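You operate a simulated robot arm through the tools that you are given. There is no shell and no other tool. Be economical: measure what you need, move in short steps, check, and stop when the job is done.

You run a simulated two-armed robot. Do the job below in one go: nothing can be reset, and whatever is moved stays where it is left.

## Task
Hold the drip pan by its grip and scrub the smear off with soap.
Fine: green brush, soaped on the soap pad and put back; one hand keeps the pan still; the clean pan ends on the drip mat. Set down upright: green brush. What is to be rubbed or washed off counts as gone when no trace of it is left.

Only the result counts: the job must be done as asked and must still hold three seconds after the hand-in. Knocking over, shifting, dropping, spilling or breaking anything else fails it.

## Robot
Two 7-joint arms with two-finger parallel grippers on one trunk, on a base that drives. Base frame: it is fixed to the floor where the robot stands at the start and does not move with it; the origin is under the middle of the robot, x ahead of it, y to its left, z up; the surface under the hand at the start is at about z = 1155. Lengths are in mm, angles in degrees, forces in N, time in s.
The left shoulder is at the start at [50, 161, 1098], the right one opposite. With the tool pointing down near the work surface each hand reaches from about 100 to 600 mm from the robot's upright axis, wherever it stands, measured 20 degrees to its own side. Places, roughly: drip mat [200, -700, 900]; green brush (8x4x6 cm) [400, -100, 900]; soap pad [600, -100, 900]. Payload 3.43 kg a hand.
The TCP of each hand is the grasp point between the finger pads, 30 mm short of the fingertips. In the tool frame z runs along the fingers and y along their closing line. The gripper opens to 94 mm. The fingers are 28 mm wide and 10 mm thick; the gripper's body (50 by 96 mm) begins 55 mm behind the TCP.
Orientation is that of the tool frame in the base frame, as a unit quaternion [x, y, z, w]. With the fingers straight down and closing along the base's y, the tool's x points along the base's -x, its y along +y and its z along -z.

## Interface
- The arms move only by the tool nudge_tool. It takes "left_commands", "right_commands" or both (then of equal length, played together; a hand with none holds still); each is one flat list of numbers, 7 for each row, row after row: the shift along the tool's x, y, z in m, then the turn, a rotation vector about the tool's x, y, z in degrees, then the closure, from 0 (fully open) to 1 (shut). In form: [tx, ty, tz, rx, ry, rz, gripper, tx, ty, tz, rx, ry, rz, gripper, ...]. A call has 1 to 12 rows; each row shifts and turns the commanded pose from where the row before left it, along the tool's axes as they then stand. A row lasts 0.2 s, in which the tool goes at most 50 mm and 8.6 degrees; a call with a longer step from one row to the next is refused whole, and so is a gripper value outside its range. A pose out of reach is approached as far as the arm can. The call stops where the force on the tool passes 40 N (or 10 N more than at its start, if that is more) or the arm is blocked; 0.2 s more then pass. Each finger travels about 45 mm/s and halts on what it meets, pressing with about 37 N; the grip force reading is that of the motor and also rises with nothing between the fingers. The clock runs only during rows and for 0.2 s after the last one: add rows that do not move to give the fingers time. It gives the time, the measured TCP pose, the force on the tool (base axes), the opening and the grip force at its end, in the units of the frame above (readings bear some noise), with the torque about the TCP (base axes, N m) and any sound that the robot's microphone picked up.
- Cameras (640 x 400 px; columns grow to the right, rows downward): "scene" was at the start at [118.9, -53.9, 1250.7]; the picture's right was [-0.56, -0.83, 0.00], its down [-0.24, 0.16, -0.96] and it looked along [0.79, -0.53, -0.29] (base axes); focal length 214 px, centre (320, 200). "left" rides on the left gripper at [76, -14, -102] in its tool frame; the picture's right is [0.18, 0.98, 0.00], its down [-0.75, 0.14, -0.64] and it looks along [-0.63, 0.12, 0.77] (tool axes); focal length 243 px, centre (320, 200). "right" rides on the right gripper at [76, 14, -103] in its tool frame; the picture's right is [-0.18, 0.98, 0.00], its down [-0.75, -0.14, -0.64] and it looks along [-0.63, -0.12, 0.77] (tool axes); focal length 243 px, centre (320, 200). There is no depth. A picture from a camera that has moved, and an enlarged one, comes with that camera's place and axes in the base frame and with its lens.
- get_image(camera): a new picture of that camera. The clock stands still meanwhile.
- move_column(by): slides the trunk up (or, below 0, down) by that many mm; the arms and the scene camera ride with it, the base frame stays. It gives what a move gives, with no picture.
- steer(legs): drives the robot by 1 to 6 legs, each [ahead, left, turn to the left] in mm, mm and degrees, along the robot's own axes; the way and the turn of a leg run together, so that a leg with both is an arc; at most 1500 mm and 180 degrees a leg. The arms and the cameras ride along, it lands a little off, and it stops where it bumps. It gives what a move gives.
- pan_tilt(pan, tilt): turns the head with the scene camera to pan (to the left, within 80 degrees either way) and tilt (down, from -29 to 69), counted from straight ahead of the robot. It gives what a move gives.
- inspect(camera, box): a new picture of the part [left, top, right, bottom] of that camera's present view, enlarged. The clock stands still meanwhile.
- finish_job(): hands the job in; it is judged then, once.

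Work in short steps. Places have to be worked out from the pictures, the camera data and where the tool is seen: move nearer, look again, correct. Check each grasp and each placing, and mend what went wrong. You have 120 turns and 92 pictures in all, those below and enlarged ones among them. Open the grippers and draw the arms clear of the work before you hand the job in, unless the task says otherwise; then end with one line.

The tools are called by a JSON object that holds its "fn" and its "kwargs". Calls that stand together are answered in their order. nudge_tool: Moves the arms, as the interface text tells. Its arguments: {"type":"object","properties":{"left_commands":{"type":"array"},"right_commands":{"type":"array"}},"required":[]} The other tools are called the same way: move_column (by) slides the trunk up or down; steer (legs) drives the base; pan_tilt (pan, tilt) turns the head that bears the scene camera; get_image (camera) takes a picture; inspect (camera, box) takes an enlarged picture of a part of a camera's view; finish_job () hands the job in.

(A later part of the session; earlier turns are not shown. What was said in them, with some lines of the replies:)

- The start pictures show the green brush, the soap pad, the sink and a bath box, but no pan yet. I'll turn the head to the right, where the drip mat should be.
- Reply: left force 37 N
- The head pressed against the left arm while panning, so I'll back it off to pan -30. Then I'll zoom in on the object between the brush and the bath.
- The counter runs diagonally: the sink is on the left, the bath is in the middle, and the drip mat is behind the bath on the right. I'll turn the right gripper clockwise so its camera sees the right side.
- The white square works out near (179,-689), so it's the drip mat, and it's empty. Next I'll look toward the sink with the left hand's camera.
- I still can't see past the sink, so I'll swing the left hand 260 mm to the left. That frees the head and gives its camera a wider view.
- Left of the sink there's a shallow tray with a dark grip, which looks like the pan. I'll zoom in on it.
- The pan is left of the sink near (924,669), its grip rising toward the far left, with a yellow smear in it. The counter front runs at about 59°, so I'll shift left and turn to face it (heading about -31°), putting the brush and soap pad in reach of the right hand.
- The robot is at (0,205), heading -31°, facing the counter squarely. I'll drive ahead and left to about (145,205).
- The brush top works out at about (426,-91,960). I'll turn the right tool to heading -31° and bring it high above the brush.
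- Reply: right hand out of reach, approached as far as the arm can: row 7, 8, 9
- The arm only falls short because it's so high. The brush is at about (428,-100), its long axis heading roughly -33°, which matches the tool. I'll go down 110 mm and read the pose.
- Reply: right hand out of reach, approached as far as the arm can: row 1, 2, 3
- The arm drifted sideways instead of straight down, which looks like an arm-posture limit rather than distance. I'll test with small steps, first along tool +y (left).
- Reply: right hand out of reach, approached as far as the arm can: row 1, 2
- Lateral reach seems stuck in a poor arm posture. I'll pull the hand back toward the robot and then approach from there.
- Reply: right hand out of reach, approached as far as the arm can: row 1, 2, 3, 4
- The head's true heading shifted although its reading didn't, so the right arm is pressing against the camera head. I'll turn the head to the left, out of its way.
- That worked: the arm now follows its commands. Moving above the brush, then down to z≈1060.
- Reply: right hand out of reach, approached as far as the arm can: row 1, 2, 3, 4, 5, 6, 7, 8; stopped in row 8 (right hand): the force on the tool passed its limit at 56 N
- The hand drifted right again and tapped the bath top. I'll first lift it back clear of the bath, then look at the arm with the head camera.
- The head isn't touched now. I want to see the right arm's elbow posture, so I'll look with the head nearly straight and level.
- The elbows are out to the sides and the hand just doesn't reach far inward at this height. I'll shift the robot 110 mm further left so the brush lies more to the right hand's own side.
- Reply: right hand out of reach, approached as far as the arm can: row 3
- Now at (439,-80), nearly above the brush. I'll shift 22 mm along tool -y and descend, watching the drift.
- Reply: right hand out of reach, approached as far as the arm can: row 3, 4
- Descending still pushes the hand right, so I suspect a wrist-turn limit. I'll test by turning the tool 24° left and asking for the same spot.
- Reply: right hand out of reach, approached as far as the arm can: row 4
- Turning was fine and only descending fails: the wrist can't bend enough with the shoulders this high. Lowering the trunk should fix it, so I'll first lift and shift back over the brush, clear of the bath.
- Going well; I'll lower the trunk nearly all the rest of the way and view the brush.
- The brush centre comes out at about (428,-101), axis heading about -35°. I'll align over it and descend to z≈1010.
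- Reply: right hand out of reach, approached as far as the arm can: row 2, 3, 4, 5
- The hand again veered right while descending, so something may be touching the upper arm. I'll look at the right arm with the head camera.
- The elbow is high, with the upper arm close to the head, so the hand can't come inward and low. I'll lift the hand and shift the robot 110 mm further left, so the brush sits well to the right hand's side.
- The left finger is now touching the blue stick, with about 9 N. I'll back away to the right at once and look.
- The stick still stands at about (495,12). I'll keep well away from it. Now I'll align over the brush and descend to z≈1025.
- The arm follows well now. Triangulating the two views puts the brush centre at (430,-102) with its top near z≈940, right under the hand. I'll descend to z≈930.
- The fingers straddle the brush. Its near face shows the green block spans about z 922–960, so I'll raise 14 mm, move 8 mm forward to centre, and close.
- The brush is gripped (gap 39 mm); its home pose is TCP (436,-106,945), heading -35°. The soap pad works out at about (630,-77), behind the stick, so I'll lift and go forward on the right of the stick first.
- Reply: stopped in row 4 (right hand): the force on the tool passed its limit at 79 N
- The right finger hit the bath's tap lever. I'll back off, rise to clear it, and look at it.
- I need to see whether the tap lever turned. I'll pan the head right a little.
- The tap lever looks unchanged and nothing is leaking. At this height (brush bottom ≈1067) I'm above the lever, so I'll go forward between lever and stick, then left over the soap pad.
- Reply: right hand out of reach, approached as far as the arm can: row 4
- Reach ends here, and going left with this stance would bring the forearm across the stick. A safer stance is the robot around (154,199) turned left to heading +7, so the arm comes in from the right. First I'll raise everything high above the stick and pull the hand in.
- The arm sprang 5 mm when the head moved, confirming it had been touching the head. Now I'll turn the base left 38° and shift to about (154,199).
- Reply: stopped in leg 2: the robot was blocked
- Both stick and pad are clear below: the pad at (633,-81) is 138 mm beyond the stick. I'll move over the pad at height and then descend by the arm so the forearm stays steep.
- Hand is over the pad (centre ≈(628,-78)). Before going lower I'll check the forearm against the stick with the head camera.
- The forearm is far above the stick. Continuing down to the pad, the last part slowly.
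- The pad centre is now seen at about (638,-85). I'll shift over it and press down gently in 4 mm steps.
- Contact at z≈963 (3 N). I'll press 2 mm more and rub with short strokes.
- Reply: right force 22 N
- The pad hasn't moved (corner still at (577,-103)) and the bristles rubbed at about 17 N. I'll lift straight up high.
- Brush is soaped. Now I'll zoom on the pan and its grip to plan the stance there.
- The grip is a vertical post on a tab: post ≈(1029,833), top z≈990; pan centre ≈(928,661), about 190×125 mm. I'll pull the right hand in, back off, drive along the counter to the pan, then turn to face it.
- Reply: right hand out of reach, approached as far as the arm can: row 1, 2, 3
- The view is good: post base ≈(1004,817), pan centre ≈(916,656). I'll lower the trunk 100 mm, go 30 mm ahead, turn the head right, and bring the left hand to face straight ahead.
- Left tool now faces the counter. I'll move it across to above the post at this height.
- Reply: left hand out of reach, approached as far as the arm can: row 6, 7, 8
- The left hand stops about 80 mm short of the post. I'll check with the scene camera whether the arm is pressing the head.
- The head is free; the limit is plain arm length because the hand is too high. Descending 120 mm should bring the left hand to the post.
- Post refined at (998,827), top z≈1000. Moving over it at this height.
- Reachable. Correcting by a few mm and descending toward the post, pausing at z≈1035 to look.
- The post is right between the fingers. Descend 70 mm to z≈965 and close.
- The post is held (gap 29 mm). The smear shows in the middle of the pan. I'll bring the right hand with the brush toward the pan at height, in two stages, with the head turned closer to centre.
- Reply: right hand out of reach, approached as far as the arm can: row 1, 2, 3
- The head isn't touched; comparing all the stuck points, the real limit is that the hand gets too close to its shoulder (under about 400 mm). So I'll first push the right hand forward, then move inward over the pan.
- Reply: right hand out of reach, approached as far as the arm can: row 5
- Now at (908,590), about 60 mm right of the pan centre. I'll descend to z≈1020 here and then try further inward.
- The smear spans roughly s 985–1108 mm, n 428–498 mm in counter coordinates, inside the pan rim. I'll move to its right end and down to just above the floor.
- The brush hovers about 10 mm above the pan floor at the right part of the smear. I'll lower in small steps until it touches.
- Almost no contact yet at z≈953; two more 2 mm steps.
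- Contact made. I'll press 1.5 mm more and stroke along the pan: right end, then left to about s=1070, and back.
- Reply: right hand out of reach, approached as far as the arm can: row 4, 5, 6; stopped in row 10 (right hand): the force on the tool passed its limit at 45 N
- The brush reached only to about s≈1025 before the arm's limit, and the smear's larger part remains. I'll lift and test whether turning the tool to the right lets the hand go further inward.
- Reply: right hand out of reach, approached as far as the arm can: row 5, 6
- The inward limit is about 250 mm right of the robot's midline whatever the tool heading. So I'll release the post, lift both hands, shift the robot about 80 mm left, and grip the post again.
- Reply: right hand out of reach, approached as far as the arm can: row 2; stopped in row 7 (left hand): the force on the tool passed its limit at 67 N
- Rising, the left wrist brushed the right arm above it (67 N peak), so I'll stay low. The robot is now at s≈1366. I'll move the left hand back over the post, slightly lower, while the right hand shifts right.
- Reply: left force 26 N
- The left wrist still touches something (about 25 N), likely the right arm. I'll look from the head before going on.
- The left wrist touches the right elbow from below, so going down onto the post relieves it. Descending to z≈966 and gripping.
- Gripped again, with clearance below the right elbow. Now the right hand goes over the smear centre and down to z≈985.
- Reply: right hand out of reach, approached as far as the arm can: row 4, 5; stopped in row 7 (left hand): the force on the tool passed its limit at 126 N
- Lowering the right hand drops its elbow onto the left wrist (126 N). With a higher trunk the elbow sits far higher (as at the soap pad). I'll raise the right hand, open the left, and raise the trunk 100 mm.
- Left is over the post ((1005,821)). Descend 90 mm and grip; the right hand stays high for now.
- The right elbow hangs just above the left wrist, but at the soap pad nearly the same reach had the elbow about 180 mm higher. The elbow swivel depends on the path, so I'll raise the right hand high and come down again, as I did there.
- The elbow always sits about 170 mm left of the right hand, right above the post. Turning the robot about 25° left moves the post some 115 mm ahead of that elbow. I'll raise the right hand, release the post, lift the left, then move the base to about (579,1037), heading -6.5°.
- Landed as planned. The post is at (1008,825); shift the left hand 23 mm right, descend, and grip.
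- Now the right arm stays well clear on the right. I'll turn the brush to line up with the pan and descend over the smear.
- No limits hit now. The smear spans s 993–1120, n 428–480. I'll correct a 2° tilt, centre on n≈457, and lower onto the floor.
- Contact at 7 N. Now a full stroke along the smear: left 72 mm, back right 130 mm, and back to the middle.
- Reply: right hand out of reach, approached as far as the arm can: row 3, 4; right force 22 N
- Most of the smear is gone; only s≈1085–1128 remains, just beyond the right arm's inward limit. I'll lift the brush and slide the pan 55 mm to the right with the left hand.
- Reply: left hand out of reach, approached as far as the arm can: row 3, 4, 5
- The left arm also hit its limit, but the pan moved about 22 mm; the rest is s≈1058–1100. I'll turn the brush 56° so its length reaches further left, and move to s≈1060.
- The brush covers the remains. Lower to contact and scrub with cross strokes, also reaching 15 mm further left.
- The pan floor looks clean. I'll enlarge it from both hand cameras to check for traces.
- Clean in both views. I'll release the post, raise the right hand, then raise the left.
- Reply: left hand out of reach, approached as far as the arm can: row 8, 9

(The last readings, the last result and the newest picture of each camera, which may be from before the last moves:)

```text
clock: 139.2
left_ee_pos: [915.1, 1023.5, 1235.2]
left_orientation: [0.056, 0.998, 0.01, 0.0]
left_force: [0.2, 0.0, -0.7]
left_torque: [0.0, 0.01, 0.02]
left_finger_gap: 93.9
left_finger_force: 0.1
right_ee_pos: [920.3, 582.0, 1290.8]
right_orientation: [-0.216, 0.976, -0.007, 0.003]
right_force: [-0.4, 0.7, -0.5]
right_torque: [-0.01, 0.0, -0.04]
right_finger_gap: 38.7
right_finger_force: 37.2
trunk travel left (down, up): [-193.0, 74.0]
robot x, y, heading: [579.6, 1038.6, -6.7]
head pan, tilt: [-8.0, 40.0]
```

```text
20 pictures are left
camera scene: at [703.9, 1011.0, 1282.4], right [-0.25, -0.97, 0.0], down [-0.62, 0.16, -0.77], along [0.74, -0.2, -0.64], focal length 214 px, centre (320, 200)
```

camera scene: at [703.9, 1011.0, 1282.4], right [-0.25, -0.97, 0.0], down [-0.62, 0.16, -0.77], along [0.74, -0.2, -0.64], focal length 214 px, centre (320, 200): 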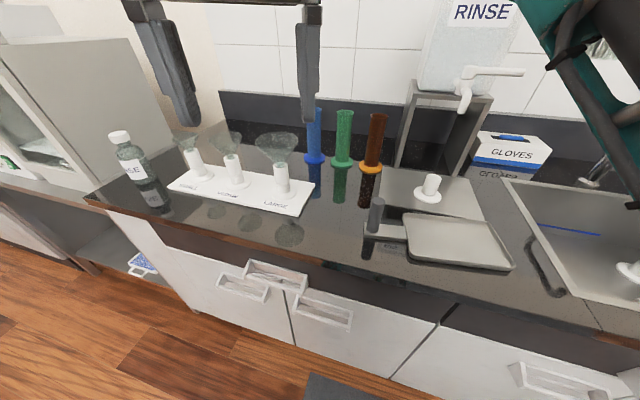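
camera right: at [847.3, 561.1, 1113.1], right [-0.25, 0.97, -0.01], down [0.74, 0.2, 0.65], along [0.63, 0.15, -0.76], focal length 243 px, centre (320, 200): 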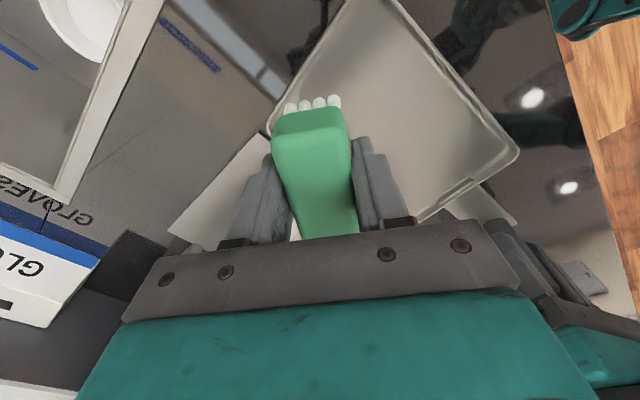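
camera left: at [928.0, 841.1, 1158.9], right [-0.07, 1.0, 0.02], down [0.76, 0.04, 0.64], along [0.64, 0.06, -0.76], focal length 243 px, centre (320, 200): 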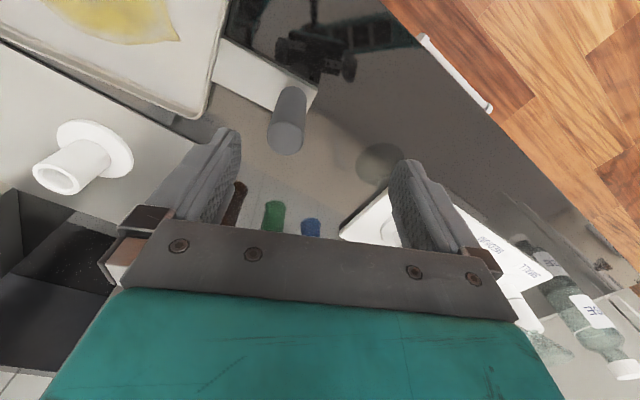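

The pan looks spotless and nothing else is disturbed. I'll drive back toward the brush's home with a stance turned to heading about +7° at (-2,182), so the elbow stays clear of the stick.

{"fn": "inspect", "kwargs": {"camera": "scene", "box": [340, 170, 540, 290]}}

{"fn": "steer", "kwargs": {"legs": [[-478, -919, 0], [0, 0, 13.7]]}}

{"fn": "get_image", "kwargs": {"camera": "right"}}

```text
3.20 times, centred on (440, 230) of scene
camera zoom: at [703.9, 1011.0, 1282.4], right [-0.25, -0.97, 0.0], down [-0.62, 0.16, -0.77], along [0.74, -0.2, -0.64], focal length 686 px, centre (-64, 104)
```

zoom: 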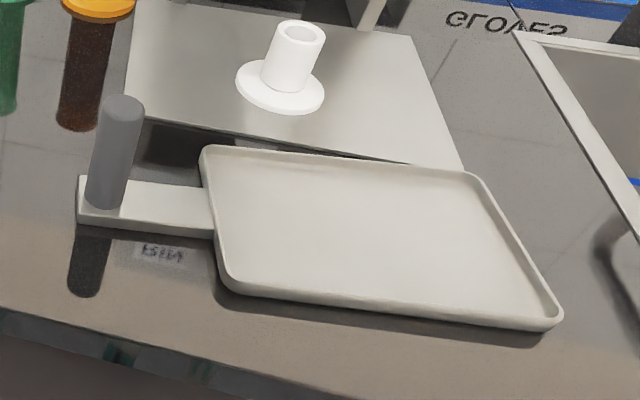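

```text
clock: 148.5
left_ee_pos: [330.6, 247.2, 1236.4]
left_orientation: [-0.061, 0.998, 0.009, -0.001]
left_force: [-0.2, 0.8, 0.6]
left_torque: [-0.05, 0.0, 0.0]
left_finger_gap: 94.1
left_finger_force: 0.1
right_ee_pos: [436.6, -181.3, 1291.7]
right_orientation: [-0.327, 0.945, -0.006, 0.003]
right_force: [0.9, 0.9, -0.3]
right_torque: [0.01, 0.01, 0.0]
right_finger_gap: 38.5
right_finger_force: 36.9
trunk travel left (down, up): [-193.0, 74.0]
robot x, y, heading: [-2.8, 180.3, 6.7]
head pan, tilt: [-8.0, 40.0]
```

```text
18 pictures are left
camera right: at [367.6, -216.4, 1393.1], right [-0.47, 0.89, -0.01], down [0.67, 0.36, 0.65], along [0.58, 0.29, -0.76], focal length 243 px, centre (320, 200)
```

right: 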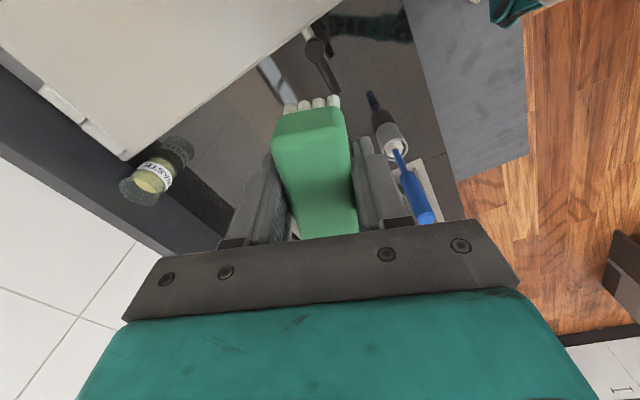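

Arrived. I'll turn the tool back to the pick-up heading (-35°), shift over the home spot (436,-106), and descend partway.

{"fn": "nudge_tool", "kwargs": {"right_commands": [0, 0, 0, 0, 0, 8.17, 1, 0, 0, 0, 0, 0, 8.17, 1, 0, 0, 0, 0, 0, 8.17, 1, 0, 0, 0, 0, 0, 8.17, 1, 0, 0, 0, 0, 0, 8.17, 1, 0, 0, 0, 0, 0, 8.17, 1, 0, 0, 0, 0, 0, 8.17, 1, 0, 0, 0, 0, 0, 8.17, 1, 0, 0, 0, 0, 0, 8.14, 1, 0.0215, 0.0305, 0, 0, 0, 0, 1, 0.0215, 0.0305, 0, 0, 0, 0, 1]}}

{"fn": "nudge_tool", "kwargs": {"right_commands": [0, 0, 0.04, 0, 0, 0, 1, 0, 0, 0.04, 0, 0, 0, 1, 0, 0, 0.04, 0, 0, 0, 1, 0, 0, 0.04, 0, 0, 0, 1, 0, 0, 0.04, 0, 0, 0, 1]}}

{"fn": "get_image", "kwargs": {"camera": "scene"}}

```text
clock: 150.9
left_ee_pos: [328.2, 244.0, 1235.9]
left_orientation: [-0.062, 0.998, 0.011, 0.0]
left_force: [-0.5, -1.0, -0.2]
left_torque: [0.03, -0.01, 0.03]
left_finger_gap: 94.0
left_finger_force: 0.0
right_ee_pos: [433.0, -128.0, 1284.1]
right_orientation: [0.32, 0.947, 0.008, -0.003]
right_force: [-1.0, 0.1, -0.6]
right_torque: [-0.01, 0.02, 0.0]
right_finger_gap: 38.4
right_finger_force: 37.0
right hand out of reach, approached as far as the arm can: row 11
trunk travel left (down, up): [-193.0, 74.0]
robot x, y, heading: [-1.7, 183.2, 6.6]
head pan, tilt: [-8.0, 40.0]
```

```text
clock: 152.1
left_ee_pos: [330.0, 245.5, 1235.7]
left_orientation: [-0.061, 0.998, 0.01, 0.0]
left_force: [0.3, -0.4, -0.3]
left_torque: [-0.03, 0.03, -0.01]
left_finger_gap: 94.0
left_finger_force: 0.1
right_ee_pos: [439.3, -110.3, 1091.2]
right_orientation: [0.303, 0.953, 0.0, 0.006]
right_force: [0.1, -0.8, 0.3]
right_torque: [-0.01, 0.01, -0.02]
right_finger_gap: 38.4
right_finger_force: 37.2
trunk travel left (down, up): [-193.0, 74.0]
robot x, y, heading: [-3.7, 185.8, 6.7]
head pan, tilt: [-8.0, 40.0]
```

```text
17 pictures are left
camera scene: at [125.7, 185.4, 1282.4], right [-0.02, -1.0, 0.0], down [-0.64, 0.01, -0.77], along [0.77, -0.02, -0.64], focal length 214 px, centre (320, 200)
```

scene: 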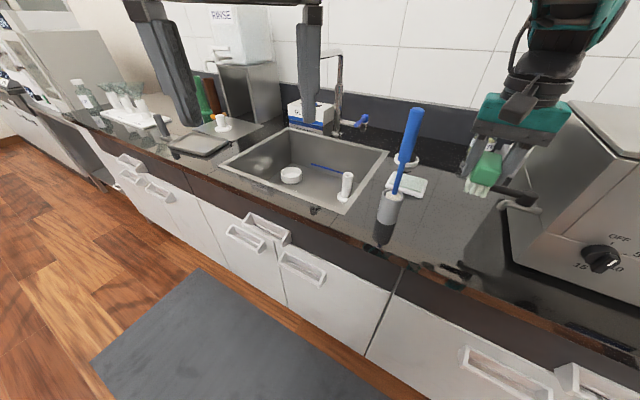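

Good stance, everything clear. Final alignment and descent to the home height, slow at the end.

{"fn": "nudge_tool", "kwargs": {"right_commands": [0.0048, 0.0015, 0.03, 0, 0, 0, 1, 0, 0, 0.04, 0, 0, 0, 1, 0, 0, 0.04, 0, 0, 0, 1, 0, 0, 0.025, 0, 0, 0, 1, 0, 0, 0.005, 0, 0, 0, 1, 0, 0, 0.003, 0, 0, 0, 1]}}

```text
clock: 153.5
left_ee_pos: [330.1, 246.0, 1235.5]
left_orientation: [-0.061, 0.998, 0.01, -0.001]
left_force: [-0.2, 0.3, -0.2]
left_torque: [0.01, -0.01, 0.02]
left_finger_gap: 93.9
left_finger_force: 0.1
right_ee_pos: [438.1, -106.6, 946.9]
right_orientation: [0.303, 0.953, -0.003, 0.007]
right_force: [-0.1, -0.7, -1.4]
right_torque: [0.01, 0.01, 0.02]
right_finger_gap: 38.6
right_finger_force: 37.6
trunk travel left (down, up): [-193.0, 74.0]
robot x, y, heading: [-3.6, 182.5, 6.8]
head pan, tilt: [-8.0, 40.0]
```

Within 2 mm of the home pose, no contact yet. Two more small steps down.

{"fn": "nudge_tool", "kwargs": {"right_commands": [0.002, 0, 0.002, 0, 0, 0, 1, 0, 0, 0.0015, 0, 0, 0, 1]}}

```text
clock: 154.1
left_ee_pos: [329.1, 245.4, 1238.1]
left_orientation: [-0.061, 0.998, 0.01, 0.0]
left_force: [-0.2, 0.4, 0.4]
left_torque: [0.02, -0.01, -0.02]
left_finger_gap: 94.1
left_finger_force: 0.0
right_ee_pos: [435.9, -105.4, 947.3]
right_orientation: [0.302, 0.953, -0.004, 0.011]
right_force: [4.7, -5.0, 20.4]
right_torque: [0.15, 0.34, 0.05]
right_finger_gap: 38.8
right_finger_force: 36.6
trunk travel left (down, up): [-193.0, 74.0]
robot x, y, heading: [2.2, 186.7, 6.7]
head pan, tilt: [-8.0, 40.0]
```

It's standing on the counter (20 N). I'll ease off 1 mm, open, and rise.

{"fn": "nudge_tool", "kwargs": {"right_commands": [0, 0, -0.001, 0, 0, 0, 1, 0, 0, 0, 0, 0, 0, 0.7, 0, 0, 0, 0, 0, 0, 0.3, 0, 0, 0, 0, 0, 0, 0, 0, 0, 0, 0, 0, 0, 0, 0, 0, 0, 0, 0, 0, 0, 0, 0, 0, 0, 0, 0, 0, 0, 0, -0.02, 0, 0, 0, 0, 0, 0, -0.04, 0, 0, 0, 0, 0, 0, -0.04, 0, 0, 0, 0, 0, 0, -0.04, 0, 0, 0, 0]}}

{"fn": "get_image", "kwargs": {"camera": "right"}}

```text
clock: 156.5
left_ee_pos: [329.7, 245.9, 1235.8]
left_orientation: [-0.062, 0.998, 0.01, -0.001]
left_force: [0.0, 0.4, -0.5]
left_torque: [0.01, -0.03, -0.01]
left_finger_gap: 93.7
left_finger_force: 0.1
right_ee_pos: [434.8, -102.5, 1086.9]
right_orientation: [0.302, 0.953, -0.001, 0.005]
right_force: [0.9, 0.5, -0.3]
right_torque: [0.02, -0.03, 0.03]
right_finger_gap: 94.0
right_finger_force: 0.1
trunk travel left (down, up): [-193.0, 74.0]
robot x, y, heading: [-0.1, 181.7, 6.3]
head pan, tilt: [-8.0, 40.0]
```

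```text
16 pictures are left
camera right: at [379.9, -46.9, 1187.4], right [0.72, 0.7, 0.0], down [0.53, -0.55, 0.65], along [0.46, -0.46, -0.76], focal length 243 px, centre (320, 200)
```

right: 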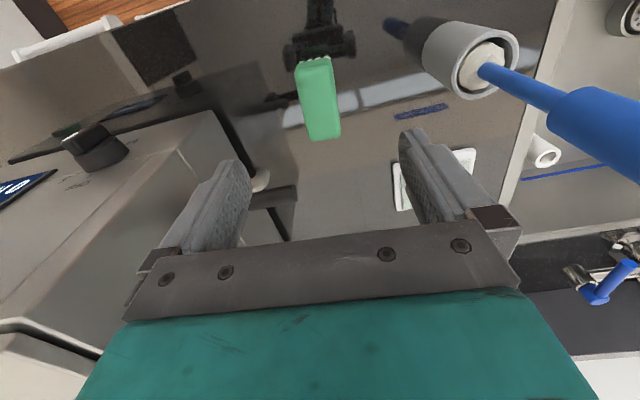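

The brush stands upright back at its place. Next I'll carry the pan with the right hand: raise it, drive back to the pan (robot at about (633,1179), heading -6°) so the post is at the right hand's comfortable side.

{"fn": "nudge_tool", "kwargs": {"right_commands": [0, 0, -0.04, 0, 0, 0, 0, 0, 0, -0.04, 0, 0, 0, 0, 0, 0, -0.04, 0, 0, 0, 0, 0, 0, -0.04, 0, 0, 0, 0, 0, 0, -0.03, 0, 0, 0, 0]}}

{"fn": "steer", "kwargs": {"legs": [[742, 919, 0], [0, 0, -12.5]]}}

{"fn": "get_image", "kwargs": {"camera": "right"}}

```text
clock: 157.7
left_ee_pos: [329.3, 245.5, 1235.8]
left_orientation: [-0.06, 0.998, 0.01, 0.0]
left_force: [0.1, -0.5, -0.2]
left_torque: [0.01, -0.03, 0.01]
left_finger_gap: 93.7
left_finger_force: 0.0
right_ee_pos: [431.8, -100.5, 1274.4]
right_orientation: [0.303, 0.953, -0.002, 0.005]
right_force: [-0.8, -1.0, 0.5]
right_torque: [0.02, -0.01, 0.02]
right_finger_gap: 93.9
right_finger_force: 0.1
trunk travel left (down, up): [-193.0, 74.0]
robot x, y, heading: [-2.9, 186.4, 6.8]
head pan, tilt: [-8.0, 40.0]
```

```text
clock: 166.9
left_ee_pos: [959.3, 1175.9, 1235.8]
left_orientation: [0.042, 0.999, 0.011, 0.0]
left_force: [-1.1, -0.2, 0.0]
left_torque: [0.03, -0.01, 0.02]
left_finger_gap: 94.3
left_finger_force: 0.1
right_ee_pos: [986.7, 815.3, 1274.2]
right_orientation: [0.4, 0.917, -0.004, 0.006]
right_force: [-0.6, -0.7, -0.3]
right_torque: [0.01, 0.02, -0.02]
right_finger_gap: 94.0
right_finger_force: 0.2
trunk travel left (down, up): [-193.0, 74.0]
robot x, y, heading: [623.1, 1186.5, -5.3]
head pan, tilt: [-8.0, 40.0]
```

```text
15 pictures are left
camera right: at [945.8, 881.3, 1375.7], right [0.85, 0.53, 0.0], down [0.4, -0.64, 0.65], along [0.35, -0.55, -0.76], focal length 243 px, centre (320, 200)
```

right: 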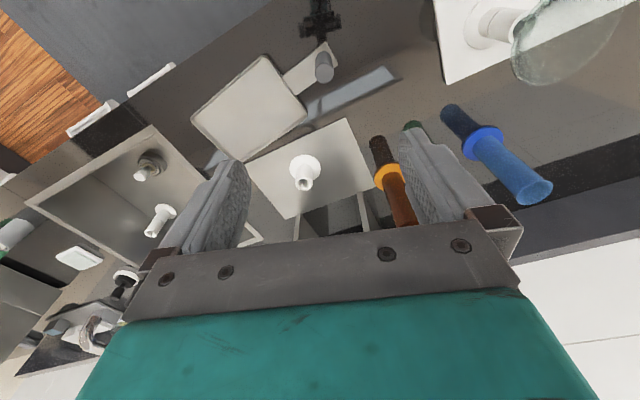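

The right hand landed almost exactly above the post (≈(995,816)). I'll correct a few mm and descend to z≈1045, then look.

{"fn": "nudge_tool", "kwargs": {"right_commands": [-0.005, 0.0066, 0.03, 0, 0, 0, 0, 0, 0, 0.04, 0, 0, 0, 0, 0, 0, 0.04, 0, 0, 0, 0, 0, 0, 0.04, 0, 0, 0, 0, 0, 0, 0.04, 0, 0, 0, 0, 0, 0, 0.04, 0, 0, 0, 0]}}

{"fn": "get_image", "kwargs": {"camera": "right"}}

```text
clock: 168.3
left_ee_pos: [959.3, 1176.4, 1236.1]
left_orientation: [0.043, 0.999, 0.01, 0.001]
left_force: [-0.4, -0.4, -0.2]
left_torque: [-0.01, -0.02, -0.02]
left_finger_gap: 94.0
left_finger_force: 0.1
right_ee_pos: [998.6, 811.0, 1043.8]
right_orientation: [0.404, 0.915, 0.003, 0.007]
right_force: [-0.1, 0.0, 0.2]
right_torque: [-0.02, -0.01, 0.02]
right_finger_gap: 93.8
right_finger_force: 0.1
trunk travel left (down, up): [-193.0, 74.0]
robot x, y, heading: [625.5, 1183.4, -5.4]
head pan, tilt: [-8.0, 40.0]
```

```text
14 pictures are left
camera right: at [955.7, 877.2, 1145.7], right [0.85, 0.53, 0.01], down [0.39, -0.65, 0.65], along [0.35, -0.55, -0.76], focal length 243 px, centre (320, 200)
```

right: 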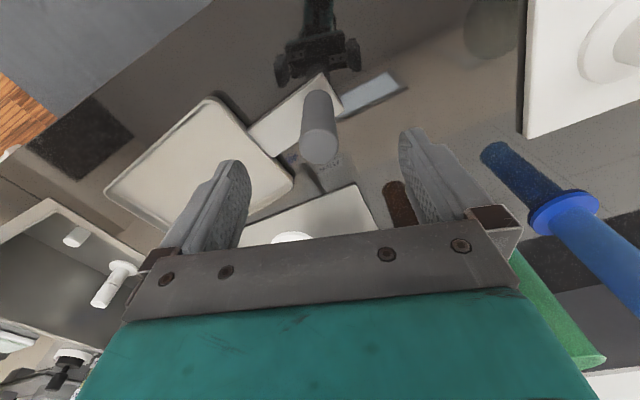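

The post is centred. Descend to z≈960, grip, and lift 25 mm to test whether the pan hangs level.

{"fn": "nudge_tool", "kwargs": {"right_commands": [0, 0, 0.035, 0, 0, 0, 0, 0, 0, 0.035, 0, 0, 0, 0, 0, 0, 0.013, 0, 0, 0, 0, 0, 0, 0, 0, 0, 0, 0.5, 0, 0, 0, 0, 0, 0, 1, 0, 0, 0, 0, 0, 0, 1, 0, 0, 0, 0, 0, 0, 1, 0, 0, 0, 0, 0, 0, 1, 0, 0, 0, 0, 0, 0, 1, 0, 0, -0.01, 0, 0, 0, 1, 0, 0, -0.015, 0, 0, 0, 1, 0, 0, 0, 0, 0, 0, 1]}}

{"fn": "get_image", "kwargs": {"camera": "scene"}}

```text
clock: 170.9
left_ee_pos: [960.2, 1176.2, 1235.5]
left_orientation: [0.045, 0.999, 0.01, 0.0]
left_force: [0.5, -0.7, -0.1]
left_torque: [-0.05, 0.02, -0.03]
left_finger_gap: 93.9
left_finger_force: 0.0
right_ee_pos: [996.6, 811.1, 984.4]
right_orientation: [0.404, 0.915, -0.002, 0.003]
right_force: [-0.5, -0.4, -1.5]
right_torque: [0.18, -0.08, 0.02]
right_finger_gap: 27.0
right_finger_force: 36.4
trunk travel left (down, up): [-193.0, 74.0]
robot x, y, heading: [619.4, 1183.2, -5.1]
head pan, tilt: [-8.0, 40.0]
```

```text
13 pictures are left
camera scene: at [748.0, 1159.5, 1282.4], right [-0.23, -0.97, 0.0], down [-0.63, 0.15, -0.77], along [0.75, -0.18, -0.64], focal length 214 px, centre (320, 200)
```

scene: 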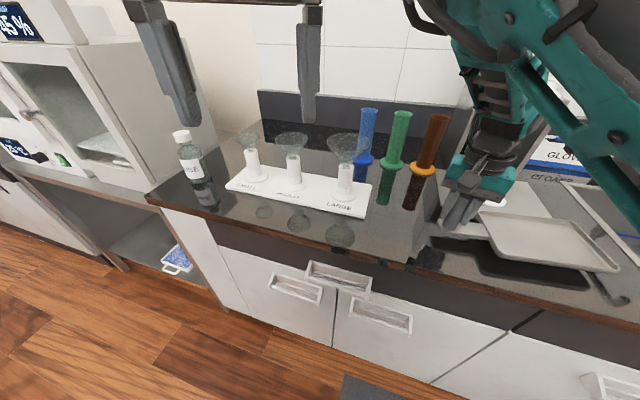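

The pan hangs level and is light (1.5 N). I'll raise it well above the bath and drive along the counter to the drip mat's side.

{"fn": "nudge_tool", "kwargs": {"right_commands": [0, 0, -0.04, 0, 0, 0, 1, 0, 0, -0.04, 0, 0, 0, 1, 0, 0, -0.04, 0, 0, 0, 1, 0, 0, -0.04, 0, 0, 0, 1, 0, 0, -0.04, 0, 0, 0, 1, 0, 0, -0.04, 0, 0, 0, 1, 0, 0, -0.04, 0, 0, 0, 1]}}

{"fn": "move_column", "kwargs": {"by": 70}}

{"fn": "steer", "kwargs": {"legs": [[-416, -774, 0], [-416, -774, 0], [0, 0, 5]]}}

{"fn": "get_image", "kwargs": {"camera": "right"}}

```text
clock: 172.5
left_ee_pos: [959.8, 1176.3, 1235.7]
left_orientation: [0.043, 0.999, 0.01, 0.001]
left_force: [0.0, -0.3, -0.5]
left_torque: [-0.01, -0.03, -0.03]
left_finger_gap: 93.9
left_finger_force: 0.0
right_ee_pos: [997.0, 815.3, 1267.1]
right_orientation: [0.399, 0.917, -0.003, 0.004]
right_force: [0.2, 0.1, -0.6]
right_torque: [0.13, -0.06, -0.03]
right_finger_gap: 27.5
right_finger_force: 36.9
trunk travel left (down, up): [-193.0, 74.0]
robot x, y, heading: [627.4, 1187.2, -5.5]
head pan, tilt: [-8.0, 40.0]
```

```text
clock: 173.5
left_ee_pos: [958.8, 1175.0, 1305.6]
left_orientation: [0.044, 0.999, 0.01, 0.0]
left_force: [-0.1, 1.1, -0.2]
left_torque: [0.0, 0.04, -0.03]
left_finger_gap: 94.0
left_finger_force: 0.0
right_ee_pos: [997.1, 814.4, 1335.8]
right_orientation: [0.399, 0.917, -0.002, 0.005]
right_force: [0.9, -0.4, -1.3]
right_torque: [0.13, -0.07, 0.02]
right_finger_gap: 27.3
right_finger_force: 36.8
trunk travel left (down, up): [-263.0, 4.0]
robot x, y, heading: [625.7, 1186.7, -5.1]
head pan, tilt: [-8.0, 40.0]
```

```text
clock: 188.0
left_ee_pos: [-22.5, -246.5, 1305.4]
left_orientation: [0.005, 1.0, 0.01, -0.001]
left_force: [-0.4, 0.4, -0.2]
left_torque: [-0.02, 0.02, 0.02]
left_finger_gap: 94.1
left_finger_force: 0.0
right_ee_pos: [42.9, -604.7, 1335.6]
right_orientation: [0.363, 0.932, -0.003, 0.006]
right_force: [0.1, 0.1, -1.1]
right_torque: [0.15, -0.04, -0.02]
right_finger_gap: 27.1
right_finger_force: 37.0
trunk travel left (down, up): [-263.0, 4.0]
robot x, y, heading: [-357.0, -268.3, -1.0]
head pan, tilt: [-8.0, 40.0]
```

```text
12 pictures are left
camera right: at [-4.2, -541.6, 1438.8], right [0.8, 0.6, 0.0], down [0.45, -0.61, 0.65], along [0.39, -0.52, -0.76], focal length 243 px, centre (320, 200)
```

right: 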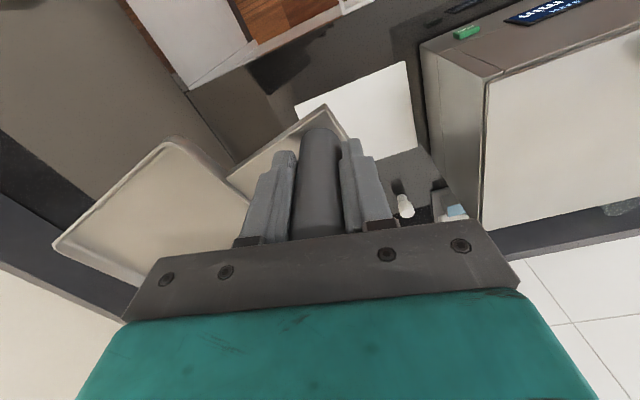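

Perfect landing: mat corners give centre ≈(218,-684), 243 mm along the counter, 200 mm deep, right beside the bath. The post would hit the bath sideways, so the pan must point inward (post toward the front). I'll turn the wrist left by 82° up here.

{"fn": "nudge_tool", "kwargs": {"right_commands": [0, 0, 0, 0, 0, -8.2, 1, 0, 0, 0, 0, 0, -8.2, 1, 0, 0, 0, 0, 0, -8.2, 1, 0, 0, 0, 0, 0, -8.2, 1, 0, 0, 0, 0, 0, -8.2, 1, 0, 0, 0, 0, 0, -8.2, 1, 0, 0, 0, 0, 0, -8.2, 1, 0, 0, 0, 0, 0, -8.2, 1, 0, 0, 0, 0, 0, -8.2, 1, 0, 0, 0, 0, 0, -8.2, 1]}}

{"fn": "get_image", "kwargs": {"camera": "right"}}

```text
clock: 190.2
left_ee_pos: [-21.2, -248.5, 1305.6]
left_orientation: [0.005, 1.0, 0.009, 0.001]
left_force: [0.0, -0.7, -0.8]
left_torque: [-0.04, 0.03, 0.02]
left_finger_gap: 94.1
left_finger_force: 0.0
right_ee_pos: [42.2, -604.9, 1336.6]
right_orientation: [-0.339, 0.941, -0.004, 0.002]
right_force: [-0.5, 0.4, -1.9]
right_torque: [0.07, 0.15, 0.0]
right_finger_gap: 27.2
right_finger_force: 36.7
trunk travel left (down, up): [-263.0, 4.0]
robot x, y, heading: [-355.5, -264.3, -1.1]
head pan, tilt: [-8.0, 40.0]
```

```text
11 pictures are left
camera right: at [-25.6, -641.7, 1439.3], right [-0.48, 0.88, -0.01], down [0.67, 0.38, 0.64], along [0.57, 0.3, -0.76], focal length 243 px, centre (320, 200)
```

right: 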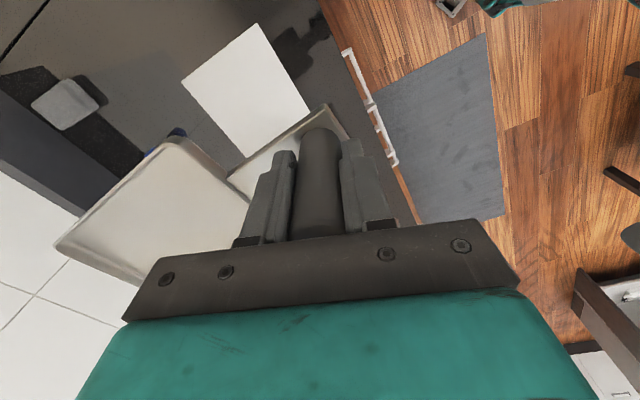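

The pan now points straight inward (heading ≈-32°). I'll shift the post over its target (73,-592) and lower the trunk by 190 mm.

{"fn": "nudge_tool", "kwargs": {"right_commands": [-0.016, -0.005, 0, 0, 0, 0, 1, -0.016, -0.005, 0, 0, 0, 0, 1]}}

{"fn": "move_column", "kwargs": {"by": -190}}

{"fn": "get_image", "kwargs": {"camera": "right"}}

```text
clock: 190.8
left_ee_pos: [-20.6, -247.4, 1305.9]
left_orientation: [0.005, 1.0, 0.01, 0.0]
left_force: [1.1, 0.1, -0.4]
left_torque: [-0.03, 0.0, -0.03]
left_finger_gap: 93.8
left_finger_force: 0.1
right_ee_pos: [73.9, -591.9, 1336.8]
right_orientation: [-0.338, 0.941, -0.004, 0.003]
right_force: [-0.3, 0.8, -2.4]
right_torque: [0.11, 0.14, -0.01]
right_finger_gap: 27.2
right_finger_force: 37.1
trunk travel left (down, up): [-263.0, 4.0]
robot x, y, heading: [-359.2, -260.4, -1.0]
head pan, tilt: [-8.0, 40.0]
```

```text
clock: 192.8
left_ee_pos: [-21.4, -248.3, 1116.3]
left_orientation: [0.005, 1.0, 0.01, 0.0]
left_force: [-0.2, 0.2, -0.5]
left_torque: [0.0, 0.01, -0.02]
left_finger_gap: 93.9
left_finger_force: 0.0
right_ee_pos: [72.5, -592.7, 1146.9]
right_orientation: [-0.336, 0.942, -0.004, 0.003]
right_force: [0.1, -0.1, -1.8]
right_torque: [0.06, 0.15, 0.0]
right_finger_gap: 27.2
right_finger_force: 36.9
trunk travel left (down, up): [-73.0, 194.0]
robot x, y, heading: [-355.0, -259.8, -1.0]
head pan, tilt: [-8.0, 40.0]
```

```text
10 pictures are left
camera right: at [5.1, -629.1, 1248.9], right [-0.48, 0.88, -0.01], down [0.67, 0.37, 0.65], along [0.57, 0.3, -0.76], focal length 243 px, centre (320, 200)
```

right: 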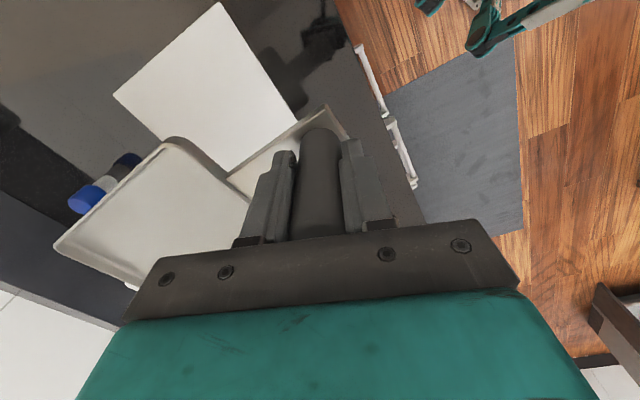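

The pan centre projects to (211,-684), right over the mat centre. Descending, slow at the end.

{"fn": "nudge_tool", "kwargs": {"right_commands": [0, 0, 0.04, 0, 0, 0, 1, 0, 0, 0.04, 0, 0, 0, 1, 0, 0, 0.04, 0, 0, 0, 1, 0, 0, 0.035, 0, 0, 0, 1, 0, 0, 0.01, 0, 0, 0, 1, 0, 0, 0.005, 0, 0, 0, 1]}}

{"fn": "get_image", "kwargs": {"camera": "right"}}

```text
clock: 194.2
left_ee_pos: [-21.3, -248.2, 1115.8]
left_orientation: [0.005, 1.0, 0.009, 0.0]
left_force: [0.1, -0.3, 0.4]
left_torque: [-0.01, 0.01, 0.03]
left_finger_gap: 93.9
left_finger_force: 0.0
right_ee_pos: [74.6, -593.9, 977.2]
right_orientation: [-0.334, 0.942, -0.003, 0.007]
right_force: [-0.7, -0.5, -1.4]
right_torque: [0.12, 0.16, -0.02]
right_finger_gap: 27.3
right_finger_force: 37.0
trunk travel left (down, up): [-73.0, 194.0]
robot x, y, heading: [-357.3, -263.9, -0.8]
head pan, tilt: [-8.0, 40.0]
```

```text
9 pictures are left
camera right: at [5.7, -631.1, 1078.9], right [-0.48, 0.88, -0.01], down [0.67, 0.37, 0.65], along [0.57, 0.31, -0.76], focal length 243 px, centre (320, 200)
```

right: 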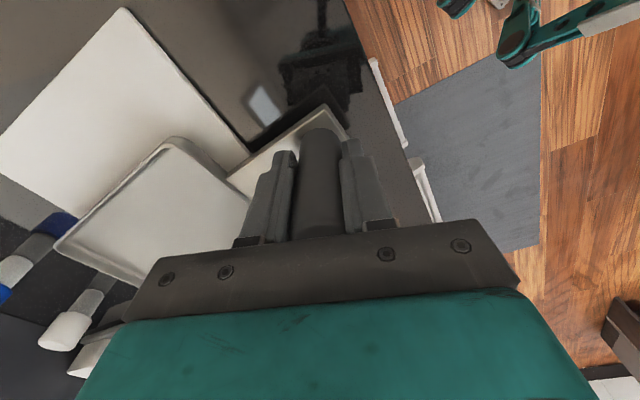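

Pan length is about 193 mm and sits about 8 mm too far back relative to the mat. I'll shift it 8 mm toward the front and lower it to contact.

{"fn": "nudge_tool", "kwargs": {"right_commands": [0.003, 0.0075, 0, 0, 0, 0, 1, 0, 0, 0.005, 0, 0, 0, 1, 0, 0, 0.003, 0, 0, 0, 1, 0, 0, 0.003, 0, 0, 0, 1]}}

```text
clock: 195.2
left_ee_pos: [-21.5, -246.2, 1117.0]
left_orientation: [0.005, 1.0, 0.009, 0.001]
left_force: [0.1, -0.3, 0.3]
left_torque: [0.02, -0.01, 0.01]
left_finger_gap: 94.1
left_finger_force: 0.2
right_ee_pos: [68.4, -589.1, 966.3]
right_orientation: [-0.336, 0.942, -0.002, 0.006]
right_force: [-0.2, 1.6, 1.1]
right_torque: [0.23, -0.17, 0.13]
right_finger_gap: 27.2
right_finger_force: 36.9
trunk travel left (down, up): [-73.0, 194.0]
robot x, y, heading: [-355.4, -264.0, -0.9]
head pan, tilt: [-8.0, 40.0]
```

Touching now (force turned upward). One or two more mm, then release and rise.

{"fn": "nudge_tool", "kwargs": {"right_commands": [0, 0, 0.002, 0, 0, 0, 1, 0, 0, 0, 0, 0, 0, 1]}}

```text
clock: 195.8
left_ee_pos: [-22.9, -247.4, 1115.6]
left_orientation: [0.005, 1.0, 0.01, 0.0]
left_force: [-0.1, -0.3, -0.6]
left_torque: [0.03, 0.01, -0.01]
left_finger_gap: 94.0
left_finger_force: 0.0
right_ee_pos: [68.7, -589.4, 966.2]
right_orientation: [-0.335, 0.942, -0.005, 0.007]
right_force: [1.4, 1.7, 8.4]
right_torque: [0.41, -0.88, 0.15]
right_finger_gap: 27.4
right_finger_force: 36.7
trunk travel left (down, up): [-73.0, 194.0]
robot x, y, heading: [-358.1, -266.3, -1.0]
head pan, tilt: [-8.0, 40.0]
```

Seated with 8 N. Open slowly and rise straight up.

{"fn": "nudge_tool", "kwargs": {"right_commands": [0, 0, -0.001, 0, 0, 0, 1, 0, 0, 0, 0, 0, 0, 0.6, 0, 0, 0, 0, 0, 0, 0.3, 0, 0, 0, 0, 0, 0, 0, 0, 0, 0, 0, 0, 0, 0, 0, 0, 0, 0, 0, 0, 0, 0, 0, -0.03, 0, 0, 0, 0, 0, 0, -0.04, 0, 0, 0, 0, 0, 0, -0.04, 0, 0, 0, 0, 0, 0, -0.04, 0, 0, 0, 0, 0, 0, -0.04, 0, 0, 0, 0]}}

{"fn": "get_image", "kwargs": {"camera": "right"}}

```text
clock: 198.2
left_ee_pos: [-21.3, -248.2, 1115.8]
left_orientation: [0.005, 1.0, 0.01, -0.001]
left_force: [-0.2, 0.3, 0.3]
left_torque: [0.02, 0.0, -0.02]
left_finger_gap: 94.0
left_finger_force: 0.1
right_ee_pos: [66.4, -587.7, 1155.4]
right_orientation: [-0.337, 0.941, -0.005, 0.004]
right_force: [0.2, 0.1, -0.6]
right_torque: [-0.02, 0.0, 0.0]
right_finger_gap: 94.2
right_finger_force: 0.2
trunk travel left (down, up): [-73.0, 194.0]
robot x, y, heading: [-358.5, -266.9, -0.9]
head pan, tilt: [-8.0, 40.0]
```

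```text
8 pictures are left
camera right: at [-2.8, -624.4, 1257.9], right [-0.48, 0.88, -0.01], down [0.66, 0.37, 0.65], along [0.57, 0.3, -0.76], focal length 243 px, centre (320, 200)
```

right: 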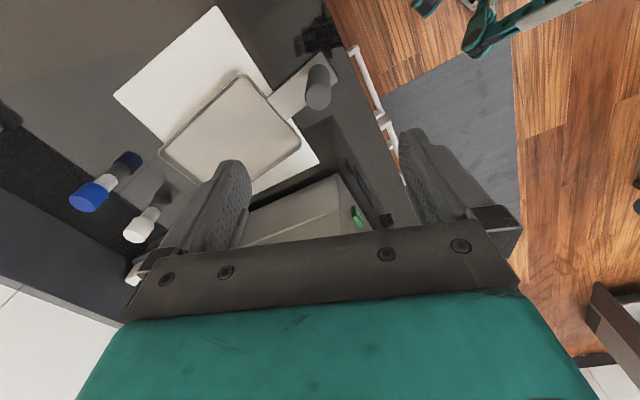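

The pan stands on the mat. I'll zoom to check how its back edge sits relative to the mat.

{"fn": "inspect", "kwargs": {"camera": "right", "box": [90, 0, 370, 210]}}

```text
1.90 times, centred on (230, 105) of right
camera zoom: at [-2.8, -624.4, 1257.9], right [-0.48, 0.88, -0.01], down [0.66, 0.37, 0.65], along [0.57, 0.3, -0.76], focal length 462 px, centre (491, 381)
```

zoom: 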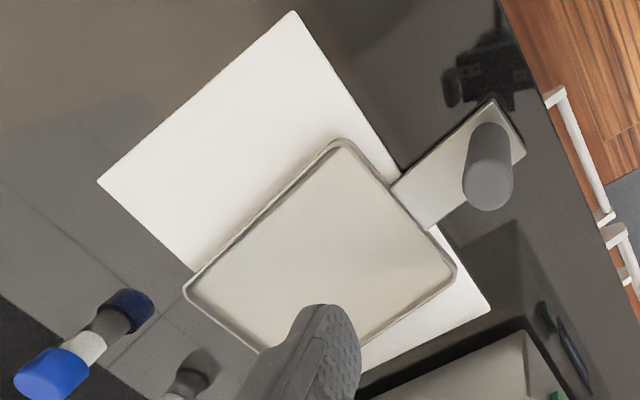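

The pan lies on the mat within a few mm of being fully inside its outline, and it's clean and upright. I'll raise the right hand and back the robot away from the counter.

{"fn": "nudge_tool", "kwargs": {"right_commands": [0, 0, -0.04, 0, 0, 0, 0, 0, 0, -0.04, 0, 0, 0, 0]}}

{"fn": "steer", "kwargs": {"legs": [[-170, 100, 0]]}}

{"fn": "pan_tilt", "kwargs": {"pan": -25, "tilt": 25}}

{"fn": "get_image", "kwargs": {"camera": "scene"}}

```text
clock: 198.8
left_ee_pos: [-21.8, -247.9, 1116.6]
left_orientation: [0.005, 1.0, 0.011, 0.001]
left_force: [0.6, -0.7, -0.4]
left_torque: [0.01, -0.02, 0.0]
left_finger_gap: 93.7
left_finger_force: 0.1
right_ee_pos: [64.0, -587.4, 1234.6]
right_orientation: [-0.338, 0.941, -0.005, 0.004]
right_force: [-0.2, -0.1, 0.1]
right_torque: [-0.02, -0.01, -0.05]
right_finger_gap: 93.9
right_finger_force: 0.0
trunk travel left (down, up): [-73.0, 194.0]
robot x, y, heading: [-357.3, -261.7, -0.9]
head pan, tilt: [-8.0, 40.0]
```

```text
clock: 200.4
left_ee_pos: [-190.6, -146.4, 1116.0]
left_orientation: [0.006, 1.0, 0.01, 0.0]
left_force: [0.0, 0.2, -0.3]
left_torque: [-0.03, -0.01, -0.01]
left_finger_gap: 94.2
left_finger_force: 0.1
right_ee_pos: [-104.5, -485.5, 1235.2]
right_orientation: [-0.336, 0.942, -0.005, 0.003]
right_force: [-0.4, 0.6, 0.7]
right_torque: [-0.01, -0.03, -0.01]
right_finger_gap: 94.2
right_finger_force: 0.0
trunk travel left (down, up): [-73.0, 194.0]
robot x, y, heading: [-525.8, -160.9, -1.1]
head pan, tilt: [-8.0, 40.0]
```

```text
clock: 201.2
left_ee_pos: [-190.9, -145.8, 1115.4]
left_orientation: [0.006, 1.0, 0.009, 0.0]
left_force: [-0.6, 0.2, 0.3]
left_torque: [-0.01, -0.01, -0.01]
left_finger_gap: 94.0
left_finger_force: 0.2
right_ee_pos: [-103.7, -486.6, 1233.3]
right_orientation: [-0.337, 0.942, -0.005, 0.003]
right_force: [0.2, 0.4, 0.0]
right_torque: [0.01, 0.01, 0.0]
right_finger_gap: 94.0
right_finger_force: 0.1
trunk travel left (down, up): [-73.0, 194.0]
robot x, y, heading: [-524.6, -165.0, -1.1]
head pan, tilt: [-25.0, 25.0]
```

```text
6 pictures are left
camera scene: at [-402.2, -205.1, 1185.7], right [-0.44, -0.9, 0.0], down [-0.38, 0.19, -0.91], along [0.81, -0.4, -0.42], focal length 214 px, centre (320, 200)
```

scene: 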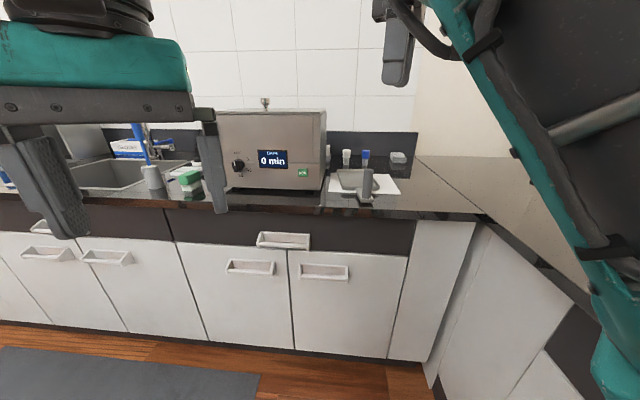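

Everything stands in order: the pan is on the mat, the brush is upright at its place, and the hands are open and clear. Handing in.

{"fn": "finish_job", "kwargs": {}}

```text
The job is handed in.
```

The smear is scrubbed off with no trace visible in the close-ups, the clean drip pan is on the drip mat, the green brush stands upright back in its place, and both hands are open and clear. On the way the hands touched the bath and its tap lever, and a finger touched the blue stick; none of them looked moved afterwards.
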